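You operate a simulated robot arm through the tools that you are given. There is no shell and no other tool. Be economical: measure what you need, move in short steps, check, and stop when the job is done.

The job below is to be done with a simulated two-armed robot. You get a single attempt, and the scene is never put back.

Task
Hold the long basket handle on the white shelf steady with one hand and flip the button guard the other way with the other.

The check looks at the end state, three seconds after you hand in, the way a careful person would. Anything else that was tipped, shoved, dropped, spilled or broken makes it a failure.

Robot
Two 7-joint arms with two-finger parallel grippers on one trunk, on a base that drives. Base frame: it is fixed to the floor where the robot stands at the start and does not move with it; the origin is under the middle of the robot, x ahead of it, y to its left, z up. Readings come in mm, degrees, newtons and seconds.
The left shoulder is at the start at [70, 163, 1145], the right one opposite. With the tool pointing down near the work surface each hand reaches from about 400 to 880 mm from the robot's upright axis, wherever it stands, measured 20 degrees to its own side. Places, roughly: button guard [500, -100, 900]. Payload 3.43 kg a hand.
Tool frame (each hand has its own): the origin (TCP) lies between the finger pads and is the grasp point; the fingertips stand 34 mm ahead of it; z points along the fingers, y is the line along which they close. The gripper opens to 128 mm. The fingers are 24 mm wide and 12 mm thick; the gripper's body (48 by 130 mm) begins 96 mm behind the TCP.
Orientation is told as [roll, pitch, yaw] about the base's x, y, z axes, in that order, counted from this pose: with the fingers straight down and closing along the base's y, the tool's x points along the base's -x, its y along +y and its z along -z.

Tools
- The arms move only by the tool drive_tool. It takes "left_deltas", "right_deltas" or both (then of equal length, played together; a hand with none holds still); each is a list of rows, each a list of 7 numbers: the closure, from 0 (fully open) to 1 (shut), then the shift along the tool's x, y, z in cm, then the turn, a rotation vector about the tool's x, y, z in degrees. In form: [[gripper, dx, dy, dz, wx, wy, wz], ...]. A call has 1 to 20 rows; each row shifts and turns the commanded pose from where the row before left it, along the tool's axes as they then stand. Each row takes 0.2 s and may step no farther than 50 mm and 8.6 degrees from the row before; otherwise, or with a gripper value out of range, the whole call is refused. Where a pose cannot be reached the arm comes as near as it can. A force on the tool above 40 N (or 10 N above the force at the start of the call, whichever is more), or a blocked arm, ends the call early, and 0.2 s more pass. Each finger travels about 153 mm/s and halts on what it meets, pressing with about 44 N; the grip force reading is that of the motor and also rises with nothing between the fingers. The clock runs only during rows and for 0.2 s after the last one: add rows that do not move to give the fingers time. It gives the time, the measured TCP pose, the force on the tool (base axes), the opening and the grip force at its end, in the units of the frame above (readings bear some noise), with the torque about the TCP (base axes, N m) and any sound that the robot's microphone picked up.
- Cameras (640 x 400 px; columns grow to the right, rows downward): "scene" is now at [138.3, -10.4, 1375]; the picture's right is [-0.12, -0.99, 0.00], its down [-0.55, 0.07, -0.84] and it looks along [0.83, -0.10, -0.55] (base axes); focal length 269 px, centre (320, 200). "left" rides on the left gripper at [76, 11, -160] in its tool frame; the picture's right is [-0.15, 0.99, 0.00], its down [-0.88, -0.13, -0.46] and it looks along [-0.45, -0.07, 0.89] (tool axes); focal length 234 px, centre (320, 200). "right" rides on the right gripper at [76, -11, -160] in its tool frame; the picture's right is [0.15, 0.99, 0.00], its down [-0.88, 0.13, -0.46] and it looks along [-0.45, 0.07, 0.89] (tool axes); focal length 234 px, centre (320, 200). There is no depth. A picture from a camera that has moved, and an enlarged one, comes with that camera's place and axes in the base frame and with its lens.
- capture(camera): a new picture of that camera. It takes no simulated time.
- move_column(by): slides the trunk up (or, below 0, down) by that many mm; the arms and the scene camera ride with it, the base frame stays. It gives what a move gives, with no picture.
- steer(legs): drives the robot by 1 to 6 legs, each [ahead, left, turn to the left] in mm, mm and degrees, along the robot's own axes; the way and the turn of a leg run together, so that a leg with both is an arc; at most 1500 mm and 180 degrees a leg. The arms and the cameras ride along, it lands a little off, and it stops where it bumps. It gives what a move gives.
- head_to(pan, tilt): turns the head with the scene camera to pan (to the left, within 86 degrees either way) and tilt (down, from -29 to 69), counted from straight ahead of the robot. It gives what a move gives.
- inspect(camera, box): a new picture of the part [left, top, right, bottom] of that camera's present view, enlarged. It takes no simulated time.
- finish_job(): hands the job in; it is judged then, once.

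Work in short steps. Places have to be worked out from the pictures, the camera data and where the tool is seen: move nearer, look again, correct. Check each grasp and each placing, and mend what went wrong. You have 120 turns and 108 pictures in all, those below and enlarged ones among them. Open the grippers and draw the arms clear of the work before you hand the job in, unless the task says otherwise; then end with one line.

The tools are called by a JSON object that holds its "api" and its "payload". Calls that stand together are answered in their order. drive_tool: Moves the arms, as the interface text tells. Its arguments: {"type":"object","properties":{"left_deltas":{"type":"array"},"right_deltas":{"type":"array"}},"required":[]} The other tools are called the same way: move_column (by) slides the trunk up or down; steer (legs) drives the base; head_to (pan, tilt) turns the head that bears the scene camera; capture (camera) takes a picture; inspect (camera, box) takes an enlarged picture of a part of a camera's view; finish_job () hands the job in.

At the start:

```text
t: 0.0
left_tcp_pos: [626.1, 173.9, 1154.6]
left_tcp_rot: [-0.1, 0.0, 0.2]
left_wrist_force: [-0.5, -0.2, 0.9]
left_moment: [-0.01, 0.02, 0.04]
left_grip_width: 127.7
left_gripper_force: 0.1
right_tcp_pos: [519.4, -369.6, 1181.3]
right_tcp_rot: [0.1, 0.0, 0.0]
right_wrist_force: [0.0, 0.3, 0.2]
right_moment: [-0.02, 0.0, -0.02]
right_grip_width: 128.1
right_gripper_force: 0.1
trunk travel left (down, up): [-625.0, 315.0]
robot x, y, heading: [3.1, 0.3, -0.1]
head pan, tilt: [-7.0, 33.3]
```

scene: 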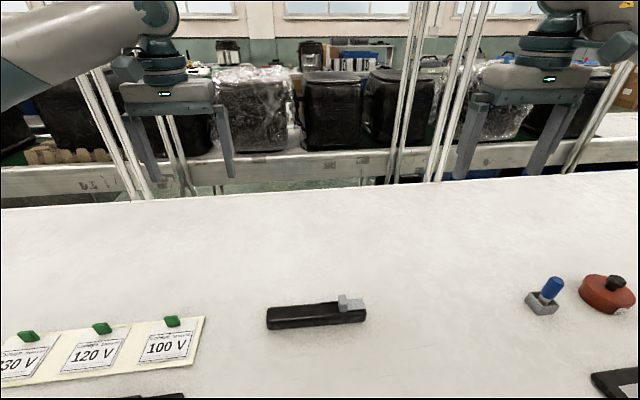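
right: 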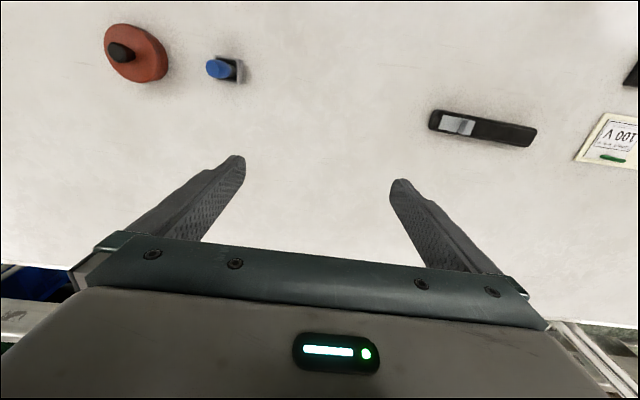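
left: 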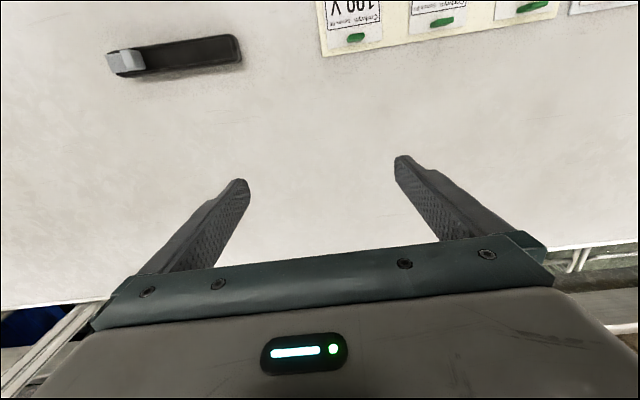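

The black bar with a grey block at its right end looks like the handle with the guard. I'll enlarge it.

{"api": "inspect", "payload": {"camera": "scene", "box": [250, 270, 390, 358]}}

{"api": "inspect", "payload": {"camera": "right", "box": [400, 80, 560, 180]}}

{"api": "inspect", "payload": {"camera": "left", "box": [90, 10, 250, 110]}}

{"api": "inspect", "payload": {"camera": "scene", "box": [480, 250, 640, 350]}}

```text
4.55 times, centred on (320, 314) of scene
camera zoom: at [138.3, -10.4, 1375.0], right [-0.12, -0.99, 0.0], down [-0.55, 0.07, -0.84], along [0.83, -0.1, -0.55], focal length 1224 px, centre (320, -318)
```

zoom: 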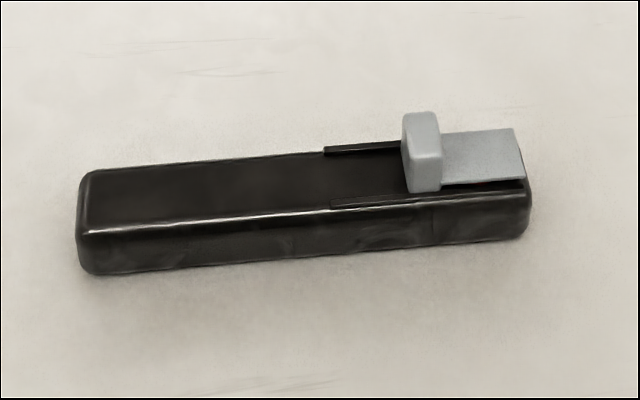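

```text
4.00 times, centred on (480, 130) of right
camera zoom: at [443.2, -380.8, 1340.1], right [-0.15, 0.99, 0.0], down [0.88, 0.13, 0.46], along [0.45, 0.07, -0.89], focal length 937 px, centre (-320, 480)
```

zoom: 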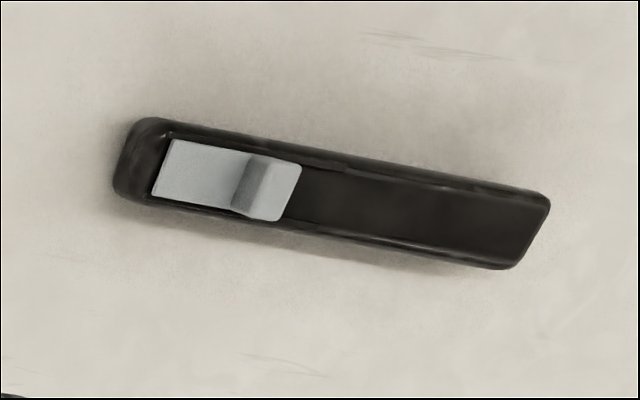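

```text
4.00 times, centred on (170, 60) of left
camera zoom: at [550.5, 186.3, 1314.0], right [0.15, 0.99, 0.0], down [0.88, -0.13, 0.46], along [0.45, -0.07, -0.89], focal length 937 px, centre (920, 760)
```

zoom: 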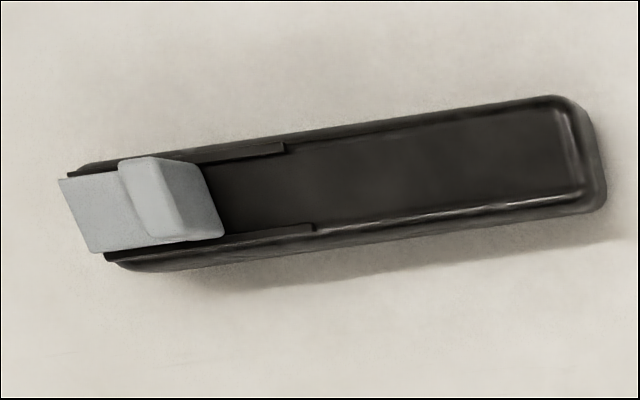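

```text
4.00 times, centred on (560, 300) of scene
camera zoom: at [138.3, -10.4, 1375.0], right [-0.12, -0.99, 0.0], down [-0.55, 0.07, -0.84], along [0.83, -0.1, -0.55], focal length 1077 px, centre (-640, -200)
```

zoom: 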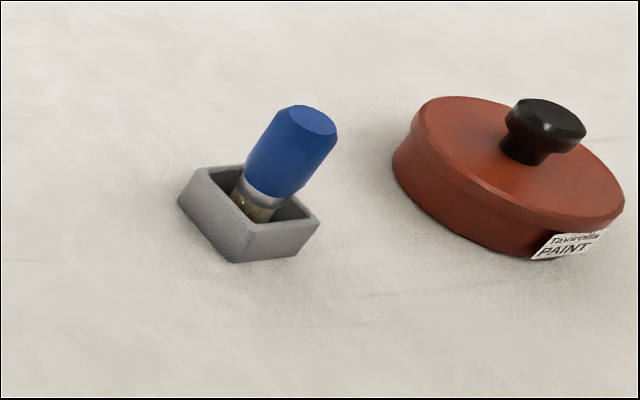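

The handle is a black bar along y, about y −151..57 at x≈475, with a sliding grey guard whose nub is near (479, −98, ~888). The guard rides on rails running towards +y. I'll bring both hands over with their closing axes across the bar and their cameras outward.

{"api": "drive_tool", "payload": {"left_deltas": [[0, 3, -2.6, 1, 0, 0, 0], [0, 3, -2.6, 1, 0, 0, 0], [0, 3, -2.6, 1, 0, 0, 0], [0, 3, -2.6, 1, 0, 0, 0], [0, 3, -2.6, 1, 0, 0, 0], [0, 0, 0, 0, 0, 0, 8.2], [0, 0, 0, 0, 0, 0, 8.2], [0, 0, 0, 0, 0, 0, 8.2], [0, 0, 0, 0, 0, 0, 8.2], [0, 0, 0, 0, 0, 0, 8.2], [0, 0, 0, 0, 0, 0, 8.2], [0, 0, 0, 0, 0, 0, 8.2], [0, 0, 0, 0, 0, 0, 8.2], [0, 0, 0, 0, 0, 0, 8.2], [0, 0, 0, 0, 0, 0, 8.2], [0, 0, 0, 0, 0, 0, 8.2], [0, 0, 0, 0, 0, 0, 0]], "right_deltas": [[0, 0.8, 3.4, 1.2, 0, 0, 0], [0, 0.8, 3.4, 1.2, 0, 0, 0], [0, 0.8, 3.4, 1.2, 0, 0, 0], [0, 0.8, 3.4, 1.2, 0, 0, 0], [0, 0.8, 3.4, 1.2, 0, 0, 0], [0, 0, 0, 0, 0, 0, -8.2], [0, 0, 0, 0, 0, 0, -8.2], [0, 0, 0, 0, 0, 0, -8.2], [0, 0, 0, 0, 0, 0, -8.2], [0, 0, 0, 0, 0, 0, -8.2], [0, 0, 0, 0, 0, 0, -8.2], [0, 0, 0, 0, 0, 0, -8.2], [0, 0, 0, 0, 0, 0, -8.2], [0, 0, 0, 0, 0, 0, -8.2], [0, 0, 0, 0, 0, 0, -8.2], [0, 0, 0, 0, 0, 0, -8.2], [0, 0, 0, 0, 0, 0, 0]]}}

```text
t: 3.6
left_tcp_pos: [476.0, 44.6, 1104.7]
left_tcp_rot: [0.0, 0.1, -90.2]
left_wrist_force: [0.4, 0.8, 0.4]
left_moment: [0.02, 0.0, 0.01]
left_grip_width: 127.8
left_gripper_force: 0.0
right_tcp_pos: [422.9, -163.8, 1113.9]
right_tcp_rot: [-0.1, 0.0, 90.2]
right_wrist_force: [-0.7, -1.0, 0.6]
right_moment: [0.02, 0.03, 0.02]
right_grip_width: 128.0
right_gripper_force: 0.0
right hand out of reach, approached as far as the arm can: row 15, 16
trunk travel left (down, up): [-625.0, 315.0]
robot x, y, heading: [-1.1, -3.3, 0.0]
head pan, tilt: [-7.0, 33.3]
```

The right hand fell short, so I'll look at all three views before going on.

{"api": "capture", "payload": {"camera": "scene"}}

{"api": "capture", "payload": {"camera": "left"}}

{"api": "capture", "payload": {"camera": "right"}}

```text
100 pictures are left
camera scene: at [138.5, -11.3, 1375.0], right [-0.12, -0.99, 0.0], down [-0.55, 0.07, -0.84], along [0.83, -0.1, -0.55], focal length 269 px, centre (320, 200)
```

scene: 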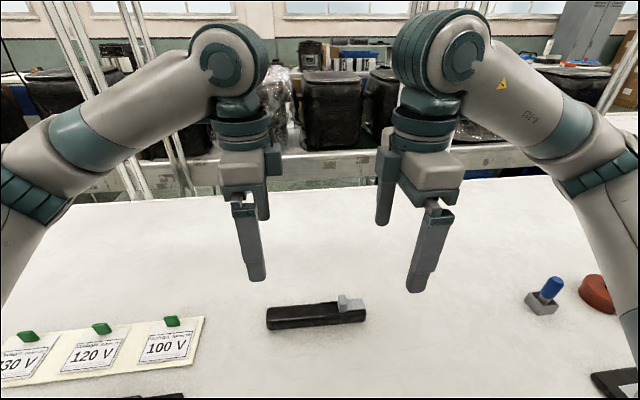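

```text
99 pictures are left
camera left: at [487.7, 120.3, 1263.9], right [0.99, -0.15, 0.0], down [-0.13, -0.88, 0.46], along [-0.07, -0.45, -0.89], focal length 234 px, centre (320, 200)
```

left: 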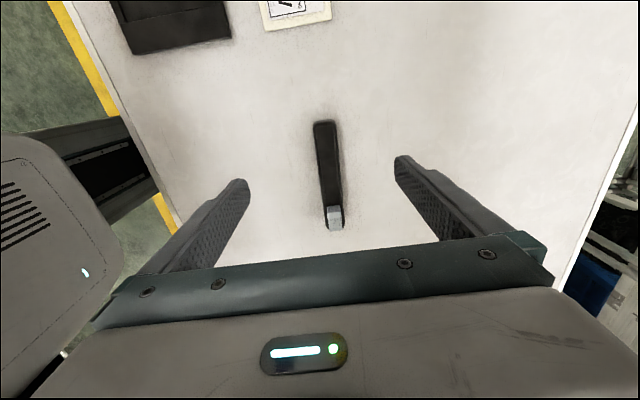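

```text
98 pictures are left
camera right: at [435.5, -239.5, 1272.2], right [-0.99, -0.15, 0.0], down [-0.13, 0.88, 0.46], along [-0.07, 0.45, -0.89], focal length 234 px, centre (320, 200)
```

right: 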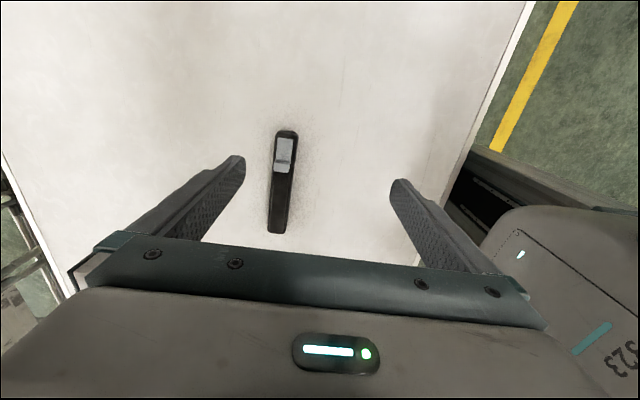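

Estimated bar axis runs from (484, 52) to (476, −150), turned about 2°, with the nub at (478, −103). I'll lower the left hand partway over the bar's left part and move the right hand outward in x.

{"api": "drive_tool", "payload": {"left_deltas": [[0, -0.4, 0.15, 3.5, 0, 0, 0.5], [0, -0.4, 0.15, 3.5, 0, 0, 0.5], [0, -0.4, 0.15, 3.5, 0, 0, 0.5], [0, -0.3, 0.15, 3.5, 0, 0, 0.5], [0, 0, 0, 0, 0, 0, 0]], "right_deltas": [[0, 0, -1.4, 2, 0, 0, 0], [0, 0, -1.4, 2, 0, 0, 0], [0, 0, -1.4, 2, 0, 0, 0], [0, 0, -1.4, 2, 0, 0, 0], [0, 0, 0, 0, 0, 0, 0]]}}

{"api": "capture", "payload": {"camera": "left"}}

{"api": "capture", "payload": {"camera": "right"}}

```text
t: 4.8
left_tcp_pos: [480.1, 29.3, 966.2]
left_tcp_rot: [0.1, 0.0, -92.0]
left_wrist_force: [-0.4, 1.0, -0.2]
left_moment: [-0.02, -0.03, 0.0]
left_grip_width: 128.1
left_gripper_force: 0.1
right_tcp_pos: [439.9, -137.7, 1033.6]
right_tcp_rot: [0.0, -0.1, 90.0]
right_wrist_force: [0.7, 0.9, 0.0]
right_moment: [-0.03, 0.03, -0.01]
right_grip_width: 128.0
right_gripper_force: 0.1
right hand out of reach, approached as far as the arm can: row 1, 2, 3, 4
trunk travel left (down, up): [-625.0, 315.0]
robot x, y, heading: [-0.0, 2.3, 0.2]
head pan, tilt: [-7.0, 33.3]
```

```text
97 pictures are left
camera left: at [494.3, 105.3, 1125.1], right [0.98, -0.18, 0.0], down [-0.16, -0.87, 0.46], along [-0.08, -0.45, -0.89], focal length 234 px, centre (320, 200)
```

left: 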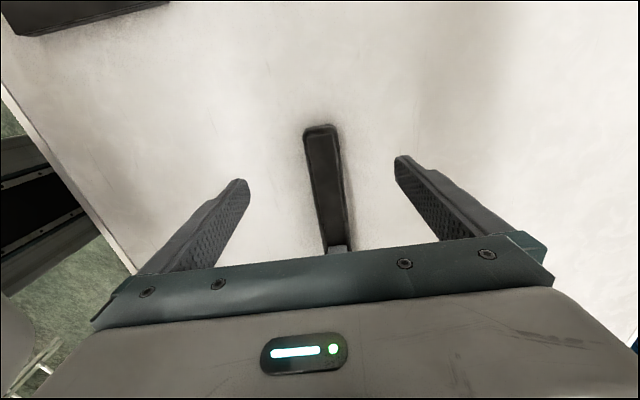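

```text
96 pictures are left
camera right: at [451.6, -214.8, 1191.8], right [-0.99, -0.15, 0.0], down [-0.13, 0.88, 0.46], along [-0.06, 0.45, -0.89], focal length 234 px, centre (320, 200)
```

right: 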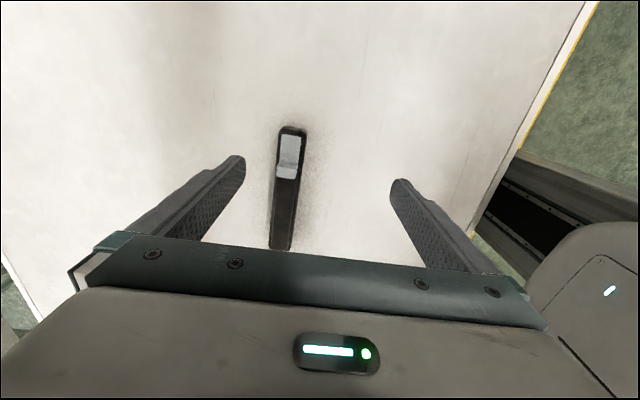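

The right wrist is limited at yaw +90, so I'll bring it back to yaw 0 and push the nub with closed fingers instead. The left hand lowers closer over the bar at y≈37.

{"api": "drive_tool", "payload": {"right_deltas": [[0, 3, 0, 0, 0, 0, 0], [0, 3, 0, 0, 0, 0, 0], [0, 0, 0, 0, 0, 0, 8.2], [0, 0, 0, 0, 0, 0, 8.2], [0, 0, 0, 0, 0, 0, 8.2], [0, 0, 0, 0, 0, 0, 8.2], [0, 0, 0, 0, 0, 0, 8.2], [0, 0, 0, 0, 0, 0, 8.2], [0, 0, 0, 0, 0, 0, 8.2], [1, 0, 0, 0, 0, 0, 8.2], [1, 0, 0, 0, 0, 0, 8.2], [1, 0, 0, 0, 0, 0, 8.2], [1, 0, 0, 0, 0, 0, 6], [1, 0, 0, 0, 0, 0, 0]], "left_deltas": [[0, 0, 0, 0, 0, 0, 0], [0, 0, 0, 0, 0, 0, 0], [0, 0, 0, 0, 0, 0, 0], [0, 0, 0, 0, 0, 0, 0], [0, 0, 0, 0, 0, 0, 0], [0, 0, 0, 0, 0, 0, 0], [0, 0, 0, 0, 0, 0, 0], [0, 0, 0, 0, 0, 0, 0], [0, 0.2, 0.1, 1, 0, 0, 0], [0, 0.2, 0.1, 1, 0, 0, 0], [0, 0.2, 0.1, 1, 0, 0, 0], [0, 0.2, 0.1, 1, 0, 0, 0], [0, 0, 0.1, 1, 0, 0, 0], [0, 0, 0, 0, 0, 0, 0]]}}

{"api": "capture", "payload": {"camera": "left"}}

{"api": "capture", "payload": {"camera": "right"}}

{"api": "inspect", "payload": {"camera": "scene", "box": [220, 200, 420, 350]}}

```text
t: 7.8
left_tcp_pos: [485.4, 36.7, 914.4]
left_tcp_rot: [0.0, 0.0, -92.1]
left_wrist_force: [0.1, 1.0, -0.1]
left_moment: [-0.02, 0.01, 0.0]
left_grip_width: 128.2
left_gripper_force: 0.1
right_tcp_pos: [414.6, -182.2, 1034.6]
right_tcp_rot: [0.0, 0.0, 2.1]
right_wrist_force: [-0.1, -0.3, -0.3]
right_moment: [0.01, 0.01, 0.02]
right_grip_width: 0.0
right_gripper_force: 33.2
right hand out of reach, approached as far as the arm can: row 1, 2
trunk travel left (down, up): [-625.0, 315.0]
robot x, y, heading: [-2.7, 0.9, 0.2]
head pan, tilt: [-7.0, 33.3]
```

```text
95 pictures are left
camera left: at [500.1, 113.5, 1073.5], right [0.98, -0.18, 0.0], down [-0.16, -0.88, 0.46], along [-0.08, -0.45, -0.89], focal length 234 px, centre (320, 200)
```

left: 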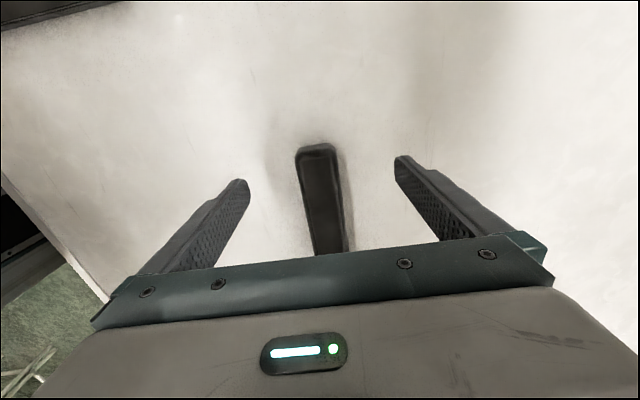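

```text
94 pictures are left
camera right: at [339.5, -196.2, 1193.0], right [-0.18, 0.98, 0.0], down [0.88, 0.16, 0.46], along [0.45, 0.08, -0.89], focal length 234 px, centre (320, 200)
```

right: 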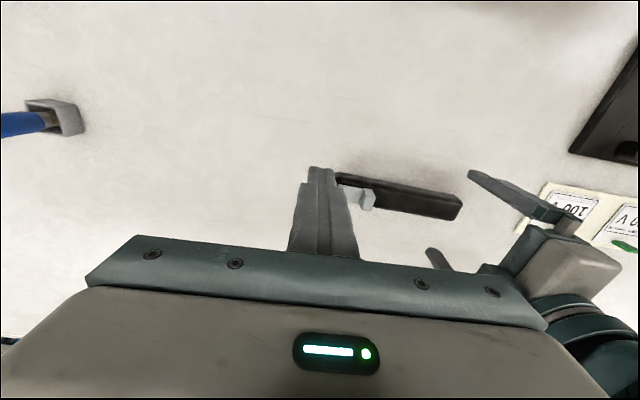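

```text
2.67 times, centred on (320, 275) of scene
camera zoom: at [138.3, -10.4, 1375.0], right [-0.12, -0.99, 0.0], down [-0.55, 0.07, -0.84], along [0.83, -0.1, -0.55], focal length 718 px, centre (320, 0)
```

zoom: 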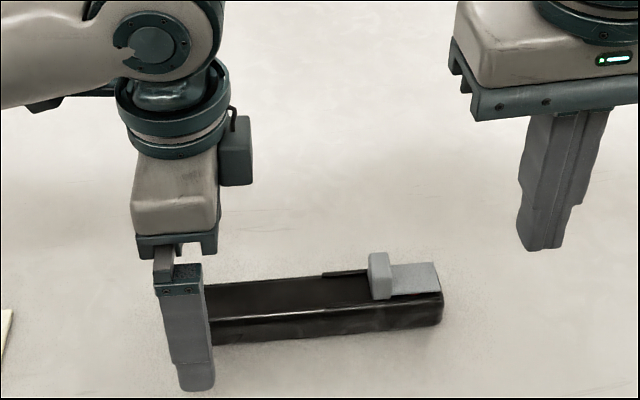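

The left gripper is centred over the bar near its +y end. I'll lower it to TCP z≈881 (tips about 847) and close partway.

{"api": "drive_tool", "payload": {"left_deltas": [[0, 0, 0, 1.1, 0, 0, 0], [0, 0, 0, 1.1, 0, 0, 0], [0, 0, 0, 1.1, 0, 0, 0], [0.5, 0, 0, 0, 0, 0, 0], [0.5, 0, 0, 0, 0, 0, 0], [0.5, 0, 0, 0, 0, 0, 0]]}}

{"api": "inspect", "payload": {"camera": "left", "box": [220, 110, 420, 260]}}

{"api": "inspect", "payload": {"camera": "scene", "box": [240, 240, 380, 345]}}

```text
t: 9.2
left_tcp_pos: [488.2, 36.6, 880.7]
left_tcp_rot: [0.0, 0.0, -92.1]
left_wrist_force: [-0.2, 0.5, 0.3]
left_moment: [0.01, 0.01, 0.0]
left_grip_width: 64.2
left_gripper_force: 0.1
right_tcp_pos: [414.9, -182.3, 1035.6]
right_tcp_rot: [0.0, 0.0, 2.1]
right_wrist_force: [-0.1, 0.1, 0.9]
right_moment: [-0.02, -0.03, 0.03]
right_grip_width: 0.0
right_gripper_force: 33.1
trunk travel left (down, up): [-625.0, 315.0]
robot x, y, heading: [1.7, 2.7, 0.2]
head pan, tilt: [-7.0, 33.3]
```

```text
2.67 times, centred on (320, 185) of left
camera zoom: at [502.0, 113.1, 1040.8], right [0.98, -0.18, 0.0], down [-0.16, -0.88, 0.46], along [-0.08, -0.45, -0.89], focal length 624 px, centre (320, 240)
```

zoom: 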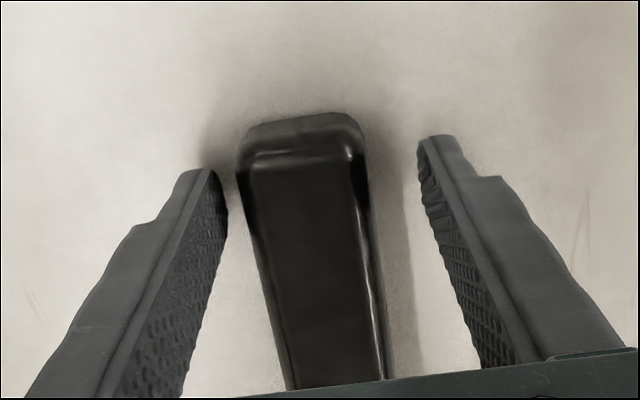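

```text
3.81 times, centred on (310, 292) of scene
camera zoom: at [138.3, -10.3, 1375.0], right [-0.12, -0.99, 0.0], down [-0.55, 0.07, -0.84], along [0.83, -0.1, -0.55], focal length 1026 px, centre (358, -152)
```

zoom: 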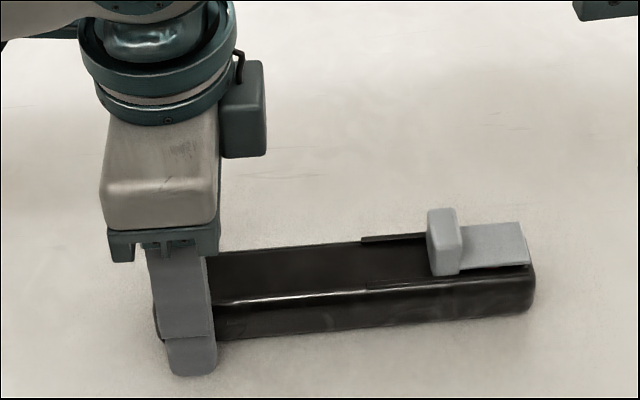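

The bar sits about 3–4 mm towards −x of the gripper's centre, so I'll shift and close nearer.

{"api": "drive_tool", "payload": {"left_deltas": [[0.5, 0, -0.35, 0, 0, 0, 0], [0.6, 0, 0, 0, 0, 0, 0], [0.6, 0, 0, 0, 0, 0, 0]]}}

{"api": "inspect", "payload": {"camera": "left", "box": [220, 110, 420, 260]}}

```text
t: 10.0
left_tcp_pos: [484.0, 37.2, 882.1]
left_tcp_rot: [0.0, 0.0, -92.1]
left_wrist_force: [0.1, -0.8, 0.5]
left_moment: [0.02, -0.04, 0.01]
left_grip_width: 51.3
left_gripper_force: 0.1
right_tcp_pos: [415.5, -181.4, 1034.5]
right_tcp_rot: [0.1, 0.1, 2.1]
right_wrist_force: [-0.3, 0.0, 1.0]
right_moment: [0.03, -0.03, -0.01]
right_grip_width: 0.1
right_gripper_force: 32.7
trunk travel left (down, up): [-625.0, 315.0]
robot x, y, heading: [-0.1, 2.1, 0.3]
head pan, tilt: [-7.0, 33.3]
```

```text
2.67 times, centred on (320, 185) of left
camera zoom: at [498.7, 112.9, 1041.2], right [0.98, -0.18, 0.0], down [-0.16, -0.88, 0.46], along [-0.08, -0.45, -0.89], focal length 624 px, centre (320, 240)
```

zoom: 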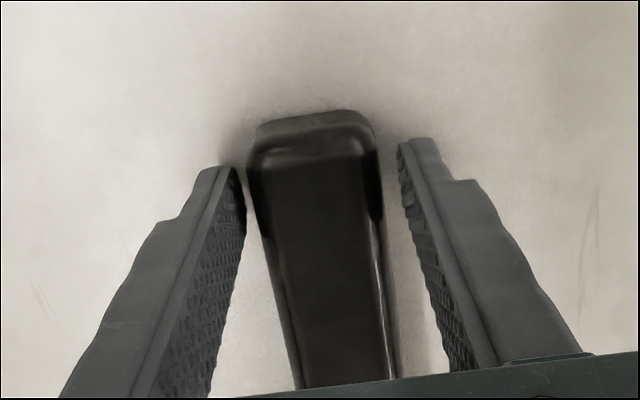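

Still slightly off towards −x; I'll shift 2.5 mm more and close on the bar.

{"api": "drive_tool", "payload": {"left_deltas": [[0.6, 0, -0.25, 0, 0, 0, 0], [0.65, 0, 0, 0, 0, 0, 0], [0.7, 0, 0, 0, 0, 0, 0], [1, 0, 0, 0, 0, 0, 0], [1, 0, 0, 0, 0, 0, 0]]}}

{"api": "inspect", "payload": {"camera": "left", "box": [220, 110, 420, 260]}}

{"api": "inspect", "payload": {"camera": "scene", "box": [250, 270, 390, 358]}}

```text
t: 11.2
left_tcp_pos: [482.5, 38.3, 883.1]
left_tcp_rot: [0.0, 0.0, -92.2]
left_wrist_force: [0.6, -0.6, 1.4]
left_moment: [-0.03, 0.01, 0.1]
left_grip_width: 39.1
left_gripper_force: 44.0
right_tcp_pos: [413.9, -181.4, 1035.3]
right_tcp_rot: [0.0, 0.1, 2.2]
right_wrist_force: [-0.1, 0.9, 0.0]
right_moment: [0.0, 0.03, -0.05]
right_grip_width: 0.0
right_gripper_force: 32.9
trunk travel left (down, up): [-625.0, 315.0]
robot x, y, heading: [-0.2, 0.4, 0.1]
head pan, tilt: [-7.0, 33.3]
```

```text
2.67 times, centred on (320, 185) of left
camera zoom: at [496.6, 112.7, 1041.6], right [0.98, -0.18, 0.0], down [-0.16, -0.88, 0.46], along [-0.08, -0.45, -0.89], focal length 624 px, centre (320, 240)
```

zoom: 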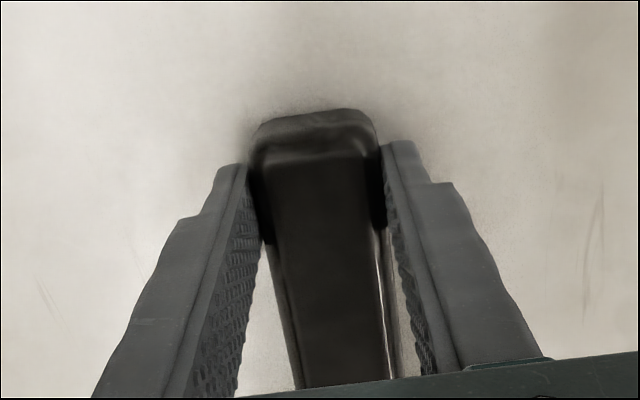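

```text
4.55 times, centred on (320, 314) of scene
camera zoom: at [138.3, -10.3, 1375.0], right [-0.12, -0.99, 0.0], down [-0.55, 0.07, -0.84], along [0.83, -0.1, -0.55], focal length 1224 px, centre (320, -318)
```

zoom: 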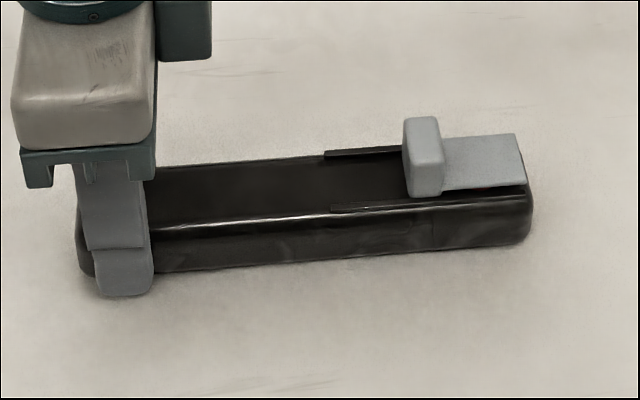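

Bar is gripped firmly (39 mm, 44 N). Next I bring the right hand with closed fingers beside the nub, just off the −y end, still high.

{"api": "drive_tool", "payload": {"right_deltas": [[1, -1.65, 0.3, 2, 0, 0, 1], [1, -1.65, 0.3, 2, 0, 0, 1], [1, -1.65, 0.3, 2, 0, 0, 1], [1, -1.65, 0.3, 2, 0, 0, 1], [1, 0, 0, 0, 0, 0, 0]], "left_deltas": [[1, 0, 0, 0, 0, 0, 0], [1, 0, 0, 0, 0, 0, 0], [1, 0, 0, 0, 0, 0, 0], [1, 0, 0, 0, 0, 0, 0], [1, 0, 0, 0, 0, 0, 0]]}}

{"api": "capture", "payload": {"camera": "right"}}

{"api": "inspect", "payload": {"camera": "scene", "box": [260, 220, 420, 340]}}

```text
t: 12.4
left_tcp_pos: [482.1, 36.3, 881.3]
left_tcp_rot: [0.0, -0.1, -92.1]
left_wrist_force: [-0.3, -0.2, 2.8]
left_moment: [0.02, 0.03, -0.01]
left_grip_width: 39.4
left_gripper_force: 44.2
right_tcp_pos: [478.8, -170.9, 955.1]
right_tcp_rot: [0.0, 0.0, -1.8]
right_wrist_force: [-0.6, -0.2, -0.6]
right_moment: [0.0, -0.02, 0.01]
right_grip_width: 0.0
right_gripper_force: 33.4
trunk travel left (down, up): [-625.0, 315.0]
robot x, y, heading: [0.2, -2.4, -0.0]
head pan, tilt: [-7.0, 33.3]
```

```text
87 pictures are left
camera right: at [402.7, -180.6, 1114.1], right [-0.11, 0.99, 0.0], down [0.88, 0.1, 0.46], along [0.45, 0.05, -0.89], focal length 234 px, centre (320, 200)
```

right: 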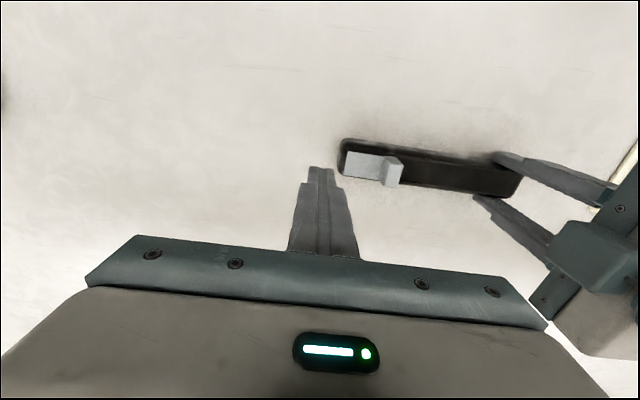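

```text
3.33 times, centred on (340, 280) of scene
camera zoom: at [138.1, -10.3, 1375.0], right [-0.12, -0.99, 0.0], down [-0.55, 0.07, -0.84], along [0.83, -0.1, -0.55], focal length 898 px, centre (253, -67)
```

zoom: 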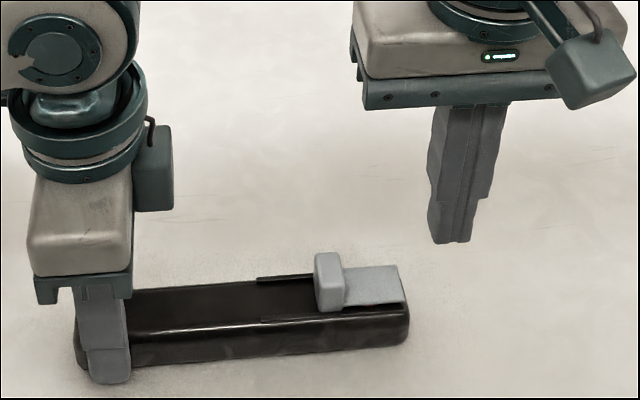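

Zooming on the nub from the right hand to get its position and heights.

{"api": "inspect", "payload": {"camera": "right", "box": [300, 120, 460, 220]}}

```text
4.00 times, centred on (380, 170) of right
camera zoom: at [402.7, -180.6, 1114.1], right [-0.11, 0.99, 0.0], down [0.88, 0.1, 0.46], along [0.45, 0.05, -0.89], focal length 937 px, centre (80, 320)
```

zoom: 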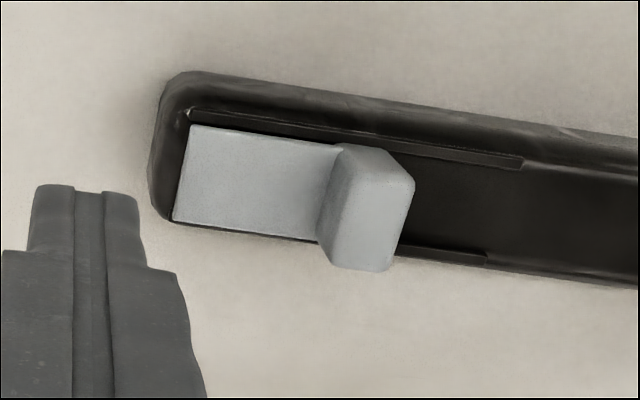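

Estimates: bar top z≈875, nub from y≈−105 to −92 and up to z≈891, rails ending near y≈−56, so about 36 mm of travel. To keep the right gripper body clear of the left hand, I'll half open it and push with the outer face of its +y finger (about 44 mm from the TCP), tip at z≈880.

{"api": "drive_tool", "payload": {"right_deltas": [[0.5, 0, 0, 0, 0, 0, 0], [0.5, 0, 0.4, 0.7, 0, 0, 0], [0.5, 0, 0.4, 0.7, 0, 0, 0], [0.5, 0, 0.4, 0.7, 0, 0, 0], [0.5, 0, 0.3, 0.7, 0, 0, 0], [0.5, 0, 0, 0, 0, 0, 0]], "left_deltas": [[1, 0, 0, 0, 0, 0, 0], [1, 0, 0, 0, 0, 0, 0], [1, 0, 0, 0, 0, 0, 0], [1, 0, 0, 0, 0, 0, 0], [1, 0, 0, 0, 0, 0, 0], [1, 0, 0, 0, 0, 0, 0]]}}

{"api": "capture", "payload": {"camera": "right"}}

{"api": "inspect", "payload": {"camera": "scene", "box": [260, 220, 420, 340]}}

```text
t: 13.8
left_tcp_pos: [482.6, 36.5, 882.1]
left_tcp_rot: [-0.1, 0.0, -92.1]
left_wrist_force: [0.5, 0.4, 3.3]
left_moment: [-0.05, 0.02, 0.02]
left_grip_width: 39.4
left_gripper_force: 44.1
right_tcp_pos: [478.3, -155.5, 928.6]
right_tcp_rot: [0.0, -0.1, -1.8]
right_wrist_force: [0.3, 0.5, -0.2]
right_moment: [0.02, 0.0, -0.01]
right_grip_width: 64.0
right_gripper_force: 0.0
trunk travel left (down, up): [-625.0, 315.0]
robot x, y, heading: [-1.0, 3.0, -0.1]
head pan, tilt: [-7.0, 33.3]
```

```text
84 pictures are left
camera right: at [403.2, -164.9, 1085.9], right [-0.11, 0.99, 0.0], down [0.88, 0.1, 0.46], along [0.45, 0.05, -0.89], focal length 234 px, centre (320, 200)
```

right: 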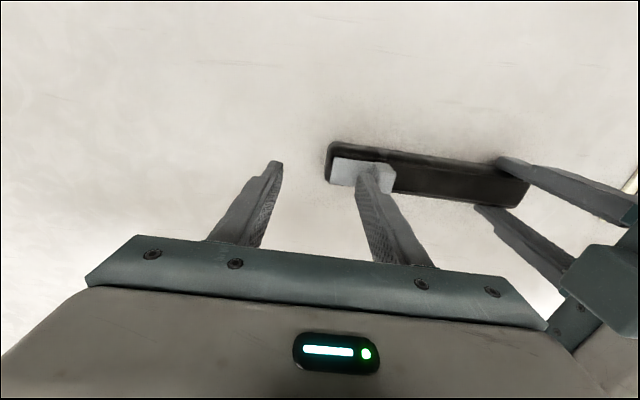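

```text
3.33 times, centred on (340, 280) of scene
camera zoom: at [138.2, -10.4, 1375.0], right [-0.12, -0.99, 0.0], down [-0.55, 0.07, -0.84], along [0.83, -0.1, -0.55], focal length 898 px, centre (253, -67)
```

zoom: 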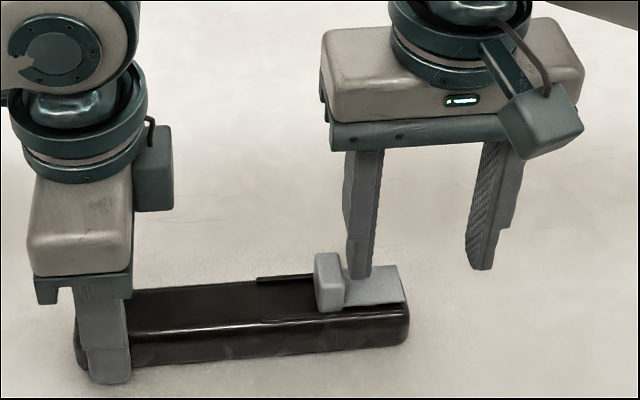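

Gap to the nub's face is about 2 mm with the tip about 15 mm above the plate. I back off 3 mm and lower to TCP z≈914.

{"api": "drive_tool", "payload": {"right_deltas": [[0.5, 0, -0.3, 0, 0, 0, 0], [0.5, 0, 0, 0.5, 0, 0, 0], [0.5, 0, 0, 0.5, 0, 0, 0], [0.5, 0, 0, 0.4, 0, 0, 0], [0.5, 0, 0, 0, 0, 0, 0]]}}

{"api": "inspect", "payload": {"camera": "scene", "box": [300, 250, 400, 325]}}

{"api": "inspect", "payload": {"camera": "right", "box": [300, 120, 460, 220]}}

```text
t: 15.2
left_tcp_pos: [481.5, 35.3, 881.8]
left_tcp_rot: [0.1, -0.1, -92.1]
left_wrist_force: [0.5, 2.9, 3.3]
left_moment: [-0.89, 0.24, -0.06]
left_grip_width: 39.2
left_gripper_force: 43.3
right_tcp_pos: [480.5, -156.5, 917.0]
right_tcp_rot: [0.3, -0.4, -1.8]
right_wrist_force: [-2.8, -2.3, 12.1]
right_moment: [0.34, 0.16, 0.18]
right_grip_width: 62.8
right_gripper_force: 0.1
trunk travel left (down, up): [-625.0, 315.0]
robot x, y, heading: [-0.3, 1.2, -0.3]
head pan, tilt: [-7.0, 33.3]
stopped in row 5 (right hand): the force on the tool passed its limit (the readings are from after the stop); the commanded pose is now the measured one
```

```text
5.33 times, centred on (350, 288) of scene
camera zoom: at [136.5, -10.0, 1375.1], right [-0.12, -0.99, 0.0], down [-0.54, 0.07, -0.84], along [0.83, -0.1, -0.55], focal length 1436 px, centre (160, -267)
```

zoom: 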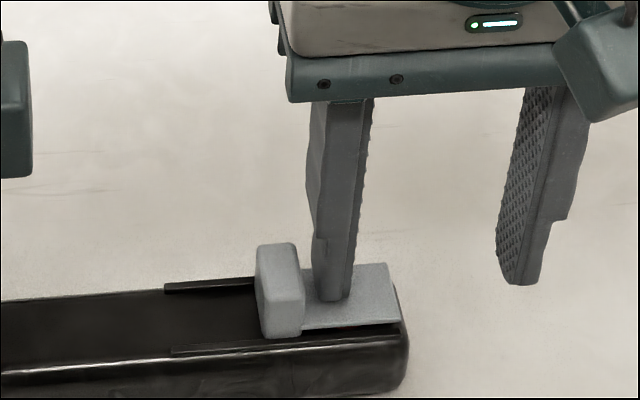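

```text
4.00 times, centred on (380, 170) of right
camera zoom: at [403.2, -167.4, 1074.7], right [-0.12, 0.99, 0.0], down [0.88, 0.1, 0.46], along [0.46, 0.06, -0.89], focal length 937 px, centre (80, 320)
```

zoom: 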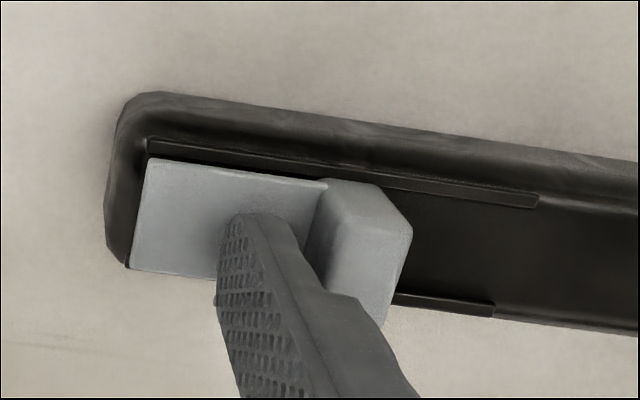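

The tip touched the plate (12 N) at TCP z≈917. I'll raise 3 mm, then start pushing along +y in small steps.

{"api": "drive_tool", "payload": {"right_deltas": [[0.5, 0, 0, -0.35, 0, 0, 0], [0.5, 0, 0, 0, 0, 0, 0]], "left_deltas": [[1, 0, 0, 0, 0, 0, 0], [1, 0, 0, 0, 0, 0, 0]]}}

{"api": "drive_tool", "payload": {"right_deltas": [[0.5, 0, 0.3, 0, 0, 0, 0], [0.5, 0, 0.3, 0, 0, 0, 0], [0.5, 0, 0.3, 0, 0, 0, 0], [0.5, 0, 0.3, 0, 0, 0, 0], [0.5, 0, 0, 0, 0, 0, 0]], "left_deltas": [[1, 0, 0, 0, 0, 0, 0], [1, 0, 0, 0, 0, 0, 0], [1, 0, 0, 0, 0, 0, 0], [1, 0, 0, 0, 0, 0, 0], [1, 0, 0, 0, 0, 0, 0]]}}

{"api": "inspect", "payload": {"camera": "scene", "box": [260, 250, 400, 338]}}

```text
t: 15.8
left_tcp_pos: [481.1, 35.5, 883.0]
left_tcp_rot: [0.1, 0.0, -92.1]
left_wrist_force: [-2.3, 2.6, 11.7]
left_moment: [-0.65, 0.15, -0.05]
left_grip_width: 39.3
left_gripper_force: 44.3
right_tcp_pos: [480.6, -158.0, 919.2]
right_tcp_rot: [0.2, -0.3, -1.8]
right_wrist_force: [0.0, -0.8, 0.0]
right_moment: [0.0, 0.01, -0.02]
right_grip_width: 64.0
right_gripper_force: 0.1
trunk travel left (down, up): [-625.0, 315.0]
robot x, y, heading: [-1.1, 2.8, -0.2]
head pan, tilt: [-7.0, 33.3]
```

```text
t: 17.0
left_tcp_pos: [481.4, 37.2, 882.2]
left_tcp_rot: [0.1, 0.1, -92.0]
left_wrist_force: [-1.6, 3.6, 16.1]
left_moment: [-0.45, 0.11, 0.05]
left_grip_width: 39.3
left_gripper_force: 43.6
right_tcp_pos: [482.1, -144.7, 919.0]
right_tcp_rot: [0.1, -0.3, -1.8]
right_wrist_force: [-0.4, -3.9, -3.1]
right_moment: [-0.27, 0.01, -0.01]
right_grip_width: 61.4
right_gripper_force: 0.0
trunk travel left (down, up): [-625.0, 315.0]
robot x, y, heading: [-2.3, 2.3, 0.0]
head pan, tilt: [-7.0, 33.3]
```

```text
4.55 times, centred on (330, 294) of scene
camera zoom: at [137.0, -10.7, 1375.2], right [-0.12, -0.99, 0.0], down [-0.54, 0.07, -0.84], along [0.83, -0.1, -0.55], focal length 1224 px, centre (274, -227)
```

zoom: 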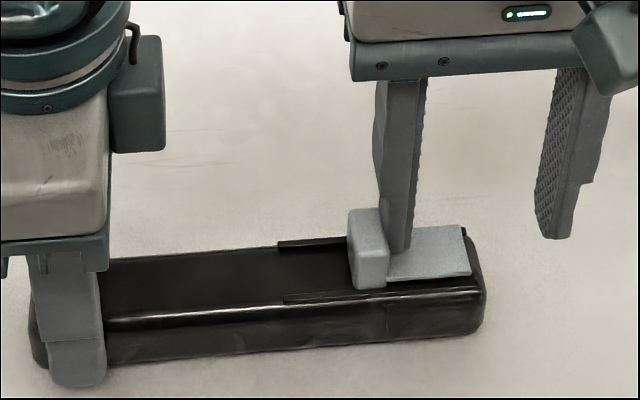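

The finger has reached the nub and the slider is starting to move at about 4 N. Continuing the push.

{"api": "drive_tool", "payload": {"right_deltas": [[0.5, 0, 0.3, 0, 0, 0, 0], [0.5, 0, 0.3, 0, 0, 0, 0], [0.5, 0, 0.3, 0, 0, 0, 0], [0.5, 0, 0.3, 0, 0, 0, 0], [0.5, 0, 0.3, 0, 0, 0, 0], [0.5, 0, 0, 0, 0, 0, 0]], "left_deltas": [[1, 0, 0, 0, 0, 0, 0], [1, 0, 0, 0, 0, 0, 0], [1, 0, 0, 0, 0, 0, 0], [1, 0, 0, 0, 0, 0, 0], [1, 0, 0, 0, 0, 0, 0], [1, 0, 0, 0, 0, 0, 0]]}}

{"api": "inspect", "payload": {"camera": "scene", "box": [260, 250, 400, 338]}}

```text
t: 18.4
left_tcp_pos: [481.1, 36.6, 882.6]
left_tcp_rot: [0.1, 0.2, -92.1]
left_wrist_force: [0.3, 3.6, 17.8]
left_moment: [0.35, -0.01, -0.2]
left_grip_width: 39.3
left_gripper_force: 44.2
right_tcp_pos: [481.3, -130.6, 922.0]
right_tcp_rot: [0.2, -0.3, -1.8]
right_wrist_force: [2.7, -3.9, 1.1]
right_moment: [-0.05, -0.07, -0.05]
right_grip_width: 61.7
right_gripper_force: 0.2
trunk travel left (down, up): [-625.0, 315.0]
robot x, y, heading: [-1.6, -1.7, -0.2]
head pan, tilt: [-7.0, 33.3]
```

```text
4.55 times, centred on (330, 294) of scene
camera zoom: at [137.0, -10.6, 1375.2], right [-0.12, -0.99, 0.0], down [-0.54, 0.07, -0.84], along [0.83, -0.1, -0.55], focal length 1224 px, centre (274, -227)
```

zoom: 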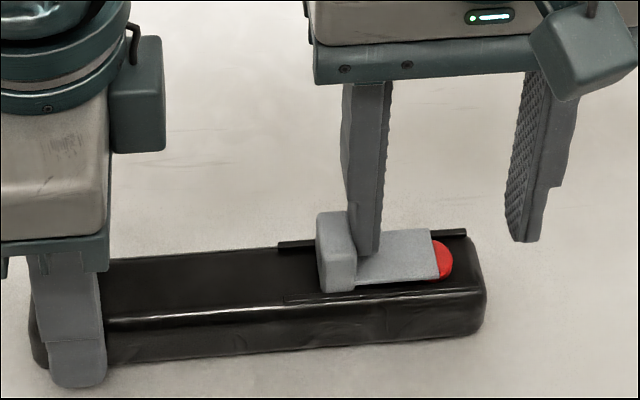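

The slider moved about 14 mm and the red button is appearing. I continue until it hits its stop.

{"api": "drive_tool", "payload": {"right_deltas": [[0.5, 0, 0.3, 0, 0, 0, 0], [0.5, 0, 0.3, 0, 0, 0, 0], [0.5, 0, 0.3, 0, 0, 0, 0], [0.5, 0, 0.3, 0, 0, 0, 0], [0.5, 0, 0.3, 0, 0, 0, 0], [0.5, 0, 0, 0, 0, 0, 0]], "left_deltas": [[1, 0, 0, 0, 0, 0, 0], [1, 0, 0, 0, 0, 0, 0], [1, 0, 0, 0, 0, 0, 0], [1, 0, 0, 0, 0, 0, 0], [1, 0, 0, 0, 0, 0, 0], [1, 0, 0, 0, 0, 0, 0]]}}

{"api": "inspect", "payload": {"camera": "scene", "box": [260, 250, 400, 338]}}

```text
t: 19.8
left_tcp_pos: [481.1, 35.5, 882.2]
left_tcp_rot: [0.1, 0.1, -92.1]
left_wrist_force: [0.1, 4.4, 18.2]
left_moment: [0.16, -0.03, -0.05]
left_grip_width: 39.3
left_gripper_force: 43.9
right_tcp_pos: [480.6, -114.1, 919.1]
right_tcp_rot: [0.3, -0.3, -1.8]
right_wrist_force: [0.8, -3.9, 0.9]
right_moment: [-0.06, -0.05, -0.08]
right_grip_width: 61.8
right_gripper_force: 0.1
trunk travel left (down, up): [-625.0, 315.0]
robot x, y, heading: [2.5, 0.1, -0.0]
head pan, tilt: [-7.0, 33.3]
```

```text
4.55 times, centred on (330, 294) of scene
camera zoom: at [137.0, -10.5, 1375.2], right [-0.12, -0.99, 0.0], down [-0.54, 0.07, -0.84], along [0.83, -0.1, -0.55], focal length 1224 px, centre (274, -227)
```

zoom: 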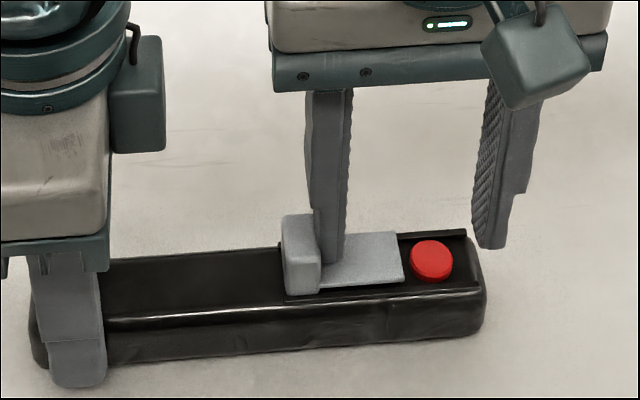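

The button is fully uncovered. I push a few more millimetres gently to confirm the end stop.

{"api": "drive_tool", "payload": {"right_deltas": [[0.5, 0, 0.2, 0, 0, 0, 0], [0.5, 0, 0.2, 0, 0, 0, 0], [0.5, 0, 0.2, 0, 0, 0, 0], [0.5, 0, 0, 0, 0, 0, 0]], "left_deltas": [[1, 0, 0, 0, 0, 0, 0], [1, 0, 0, 0, 0, 0, 0], [1, 0, 0, 0, 0, 0, 0], [1, 0, 0, 0, 0, 0, 0]]}}

{"api": "inspect", "payload": {"camera": "scene", "box": [260, 250, 400, 338]}}

```text
t: 20.8
left_tcp_pos: [480.4, 36.5, 882.0]
left_tcp_rot: [0.0, 0.1, -92.0]
left_wrist_force: [1.5, 4.2, 17.3]
left_moment: [0.04, 0.09, 0.12]
left_grip_width: 39.1
left_gripper_force: 44.4
right_tcp_pos: [481.7, -110.8, 919.9]
right_tcp_rot: [0.2, -0.2, -1.8]
right_wrist_force: [-2.3, -4.3, -2.6]
right_moment: [-0.19, 0.06, 0.08]
right_grip_width: 61.8
right_gripper_force: 0.1
trunk travel left (down, up): [-625.0, 315.0]
robot x, y, heading: [-3.3, -0.4, -0.2]
head pan, tilt: [-7.0, 33.3]
```

```text
4.55 times, centred on (330, 294) of scene
camera zoom: at [136.9, -10.6, 1375.2], right [-0.12, -0.99, 0.0], down [-0.54, 0.07, -0.84], along [0.83, -0.1, -0.55], focal length 1224 px, centre (274, -227)
```

zoom: 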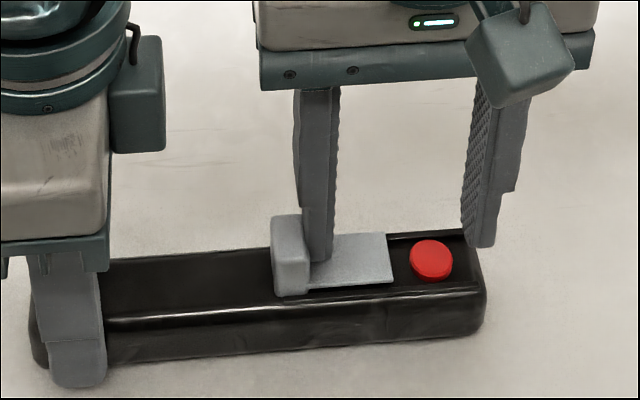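

It still slides at about 4 N. To avoid the other finger nearing the button, I continue by opening the gripper in small increments, which drives the +y finger forward.

{"api": "drive_tool", "payload": {"right_deltas": [[0.48, 0, 0, 0, 0, 0, 0], [0.46, 0, 0, 0, 0, 0, 0], [0.44, 0, 0, 0, 0, 0, 0], [0.42, 0, 0, 0, 0, 0, 0], [0.42, 0, 0, 0, 0, 0, 0]], "left_deltas": [[1, 0, 0, 0, 0, 0, 0], [1, 0, 0, 0, 0, 0, 0], [1, 0, 0, 0, 0, 0, 0], [1, 0, 0, 0, 0, 0, 0], [1, 0, 0, 0, 0, 0, 0]]}}

{"api": "inspect", "payload": {"camera": "scene", "box": [260, 250, 400, 338]}}

```text
t: 22.0
left_tcp_pos: [482.1, 36.4, 882.0]
left_tcp_rot: [-0.1, 0.2, -92.1]
left_wrist_force: [0.8, 9.1, 15.4]
left_moment: [-0.18, -0.02, 0.03]
left_grip_width: 39.3
left_gripper_force: 43.9
right_tcp_pos: [481.1, -110.6, 921.7]
right_tcp_rot: [0.3, -0.3, -1.8]
right_wrist_force: [-0.1, -11.6, -0.1]
right_moment: [-0.29, -0.02, 0.01]
right_grip_width: 67.5
right_gripper_force: 0.0
trunk travel left (down, up): [-625.0, 315.0]
robot x, y, heading: [1.5, -2.9, 0.0]
head pan, tilt: [-7.0, 33.3]
```

```text
4.55 times, centred on (330, 294) of scene
camera zoom: at [137.0, -11.0, 1375.2], right [-0.12, -0.99, 0.0], down [-0.54, 0.07, -0.84], along [0.83, -0.1, -0.55], focal length 1224 px, centre (274, -227)
```

zoom: 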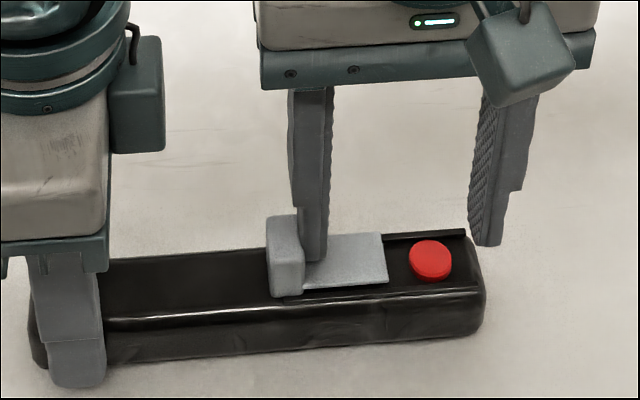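

Force rose to 11.6 N with no more motion, so it's at the end stop. I'll withdraw the right hand: back off in −y, then up and away.

{"api": "drive_tool", "payload": {"right_deltas": [[0.5, 0, -0.3, 0, 0, 0, 0], [0.5, 0, -0.2, 0, 0, 0, 0], [0.5, 0, 0, -2, 0, 0, 0], [0.5, 0, 0, -4, 0, 0, 0], [0.5, 0, -3, -3, 0, 0, 0], [0.5, 0, -4, -2, 0, 0, 0], [0.5, 0, -4, 0, 0, 0, 0], [0.5, 0, -4, 0, 0, 0, 0], [0.5, 0, 0, 0, 0, 0, 0]], "left_deltas": [[1, 0, 0, 0, 0, 0, 0], [1, 0, 0, 0, 0, 0, 0], [1, 0, 0, 0, 0, 0, 0], [1, 0, 0, 0, 0, 0, 0], [1, 0, 0, 0, 0, 0, 0], [1, 0, 0, 0, 0, 0, 0], [1, 0, 0, 0, 0, 0, 0], [1, 0, 0, 0, 0, 0, 0], [1, 0, 0, 0, 0, 0, 0]]}}

{"api": "inspect", "payload": {"camera": "scene", "box": [260, 250, 400, 338]}}

```text
t: 24.0
left_tcp_pos: [480.5, 36.6, 881.6]
left_tcp_rot: [0.0, 0.1, -92.1]
left_wrist_force: [-1.6, -2.6, 11.8]
left_moment: [0.34, 0.03, 0.01]
left_grip_width: 39.5
left_gripper_force: 44.2
right_tcp_pos: [476.9, -263.2, 1026.9]
right_tcp_rot: [0.2, -0.3, -1.8]
right_wrist_force: [-0.1, 0.7, -0.7]
right_moment: [-0.01, -0.01, 0.0]
right_grip_width: 64.1
right_gripper_force: 0.0
trunk travel left (down, up): [-625.0, 315.0]
robot x, y, heading: [2.1, -0.2, -0.1]
head pan, tilt: [-7.0, 33.3]
```

```text
4.55 times, centred on (330, 294) of scene
camera zoom: at [137.1, -10.7, 1375.2], right [-0.12, -0.99, 0.0], down [-0.54, 0.07, -0.84], along [0.83, -0.1, -0.55], focal length 1224 px, centre (274, -227)
```

zoom: 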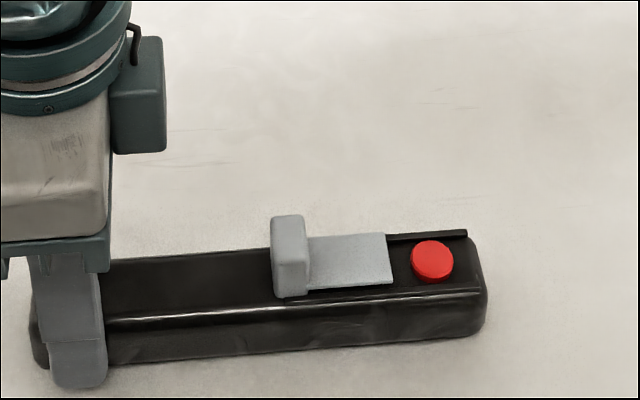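

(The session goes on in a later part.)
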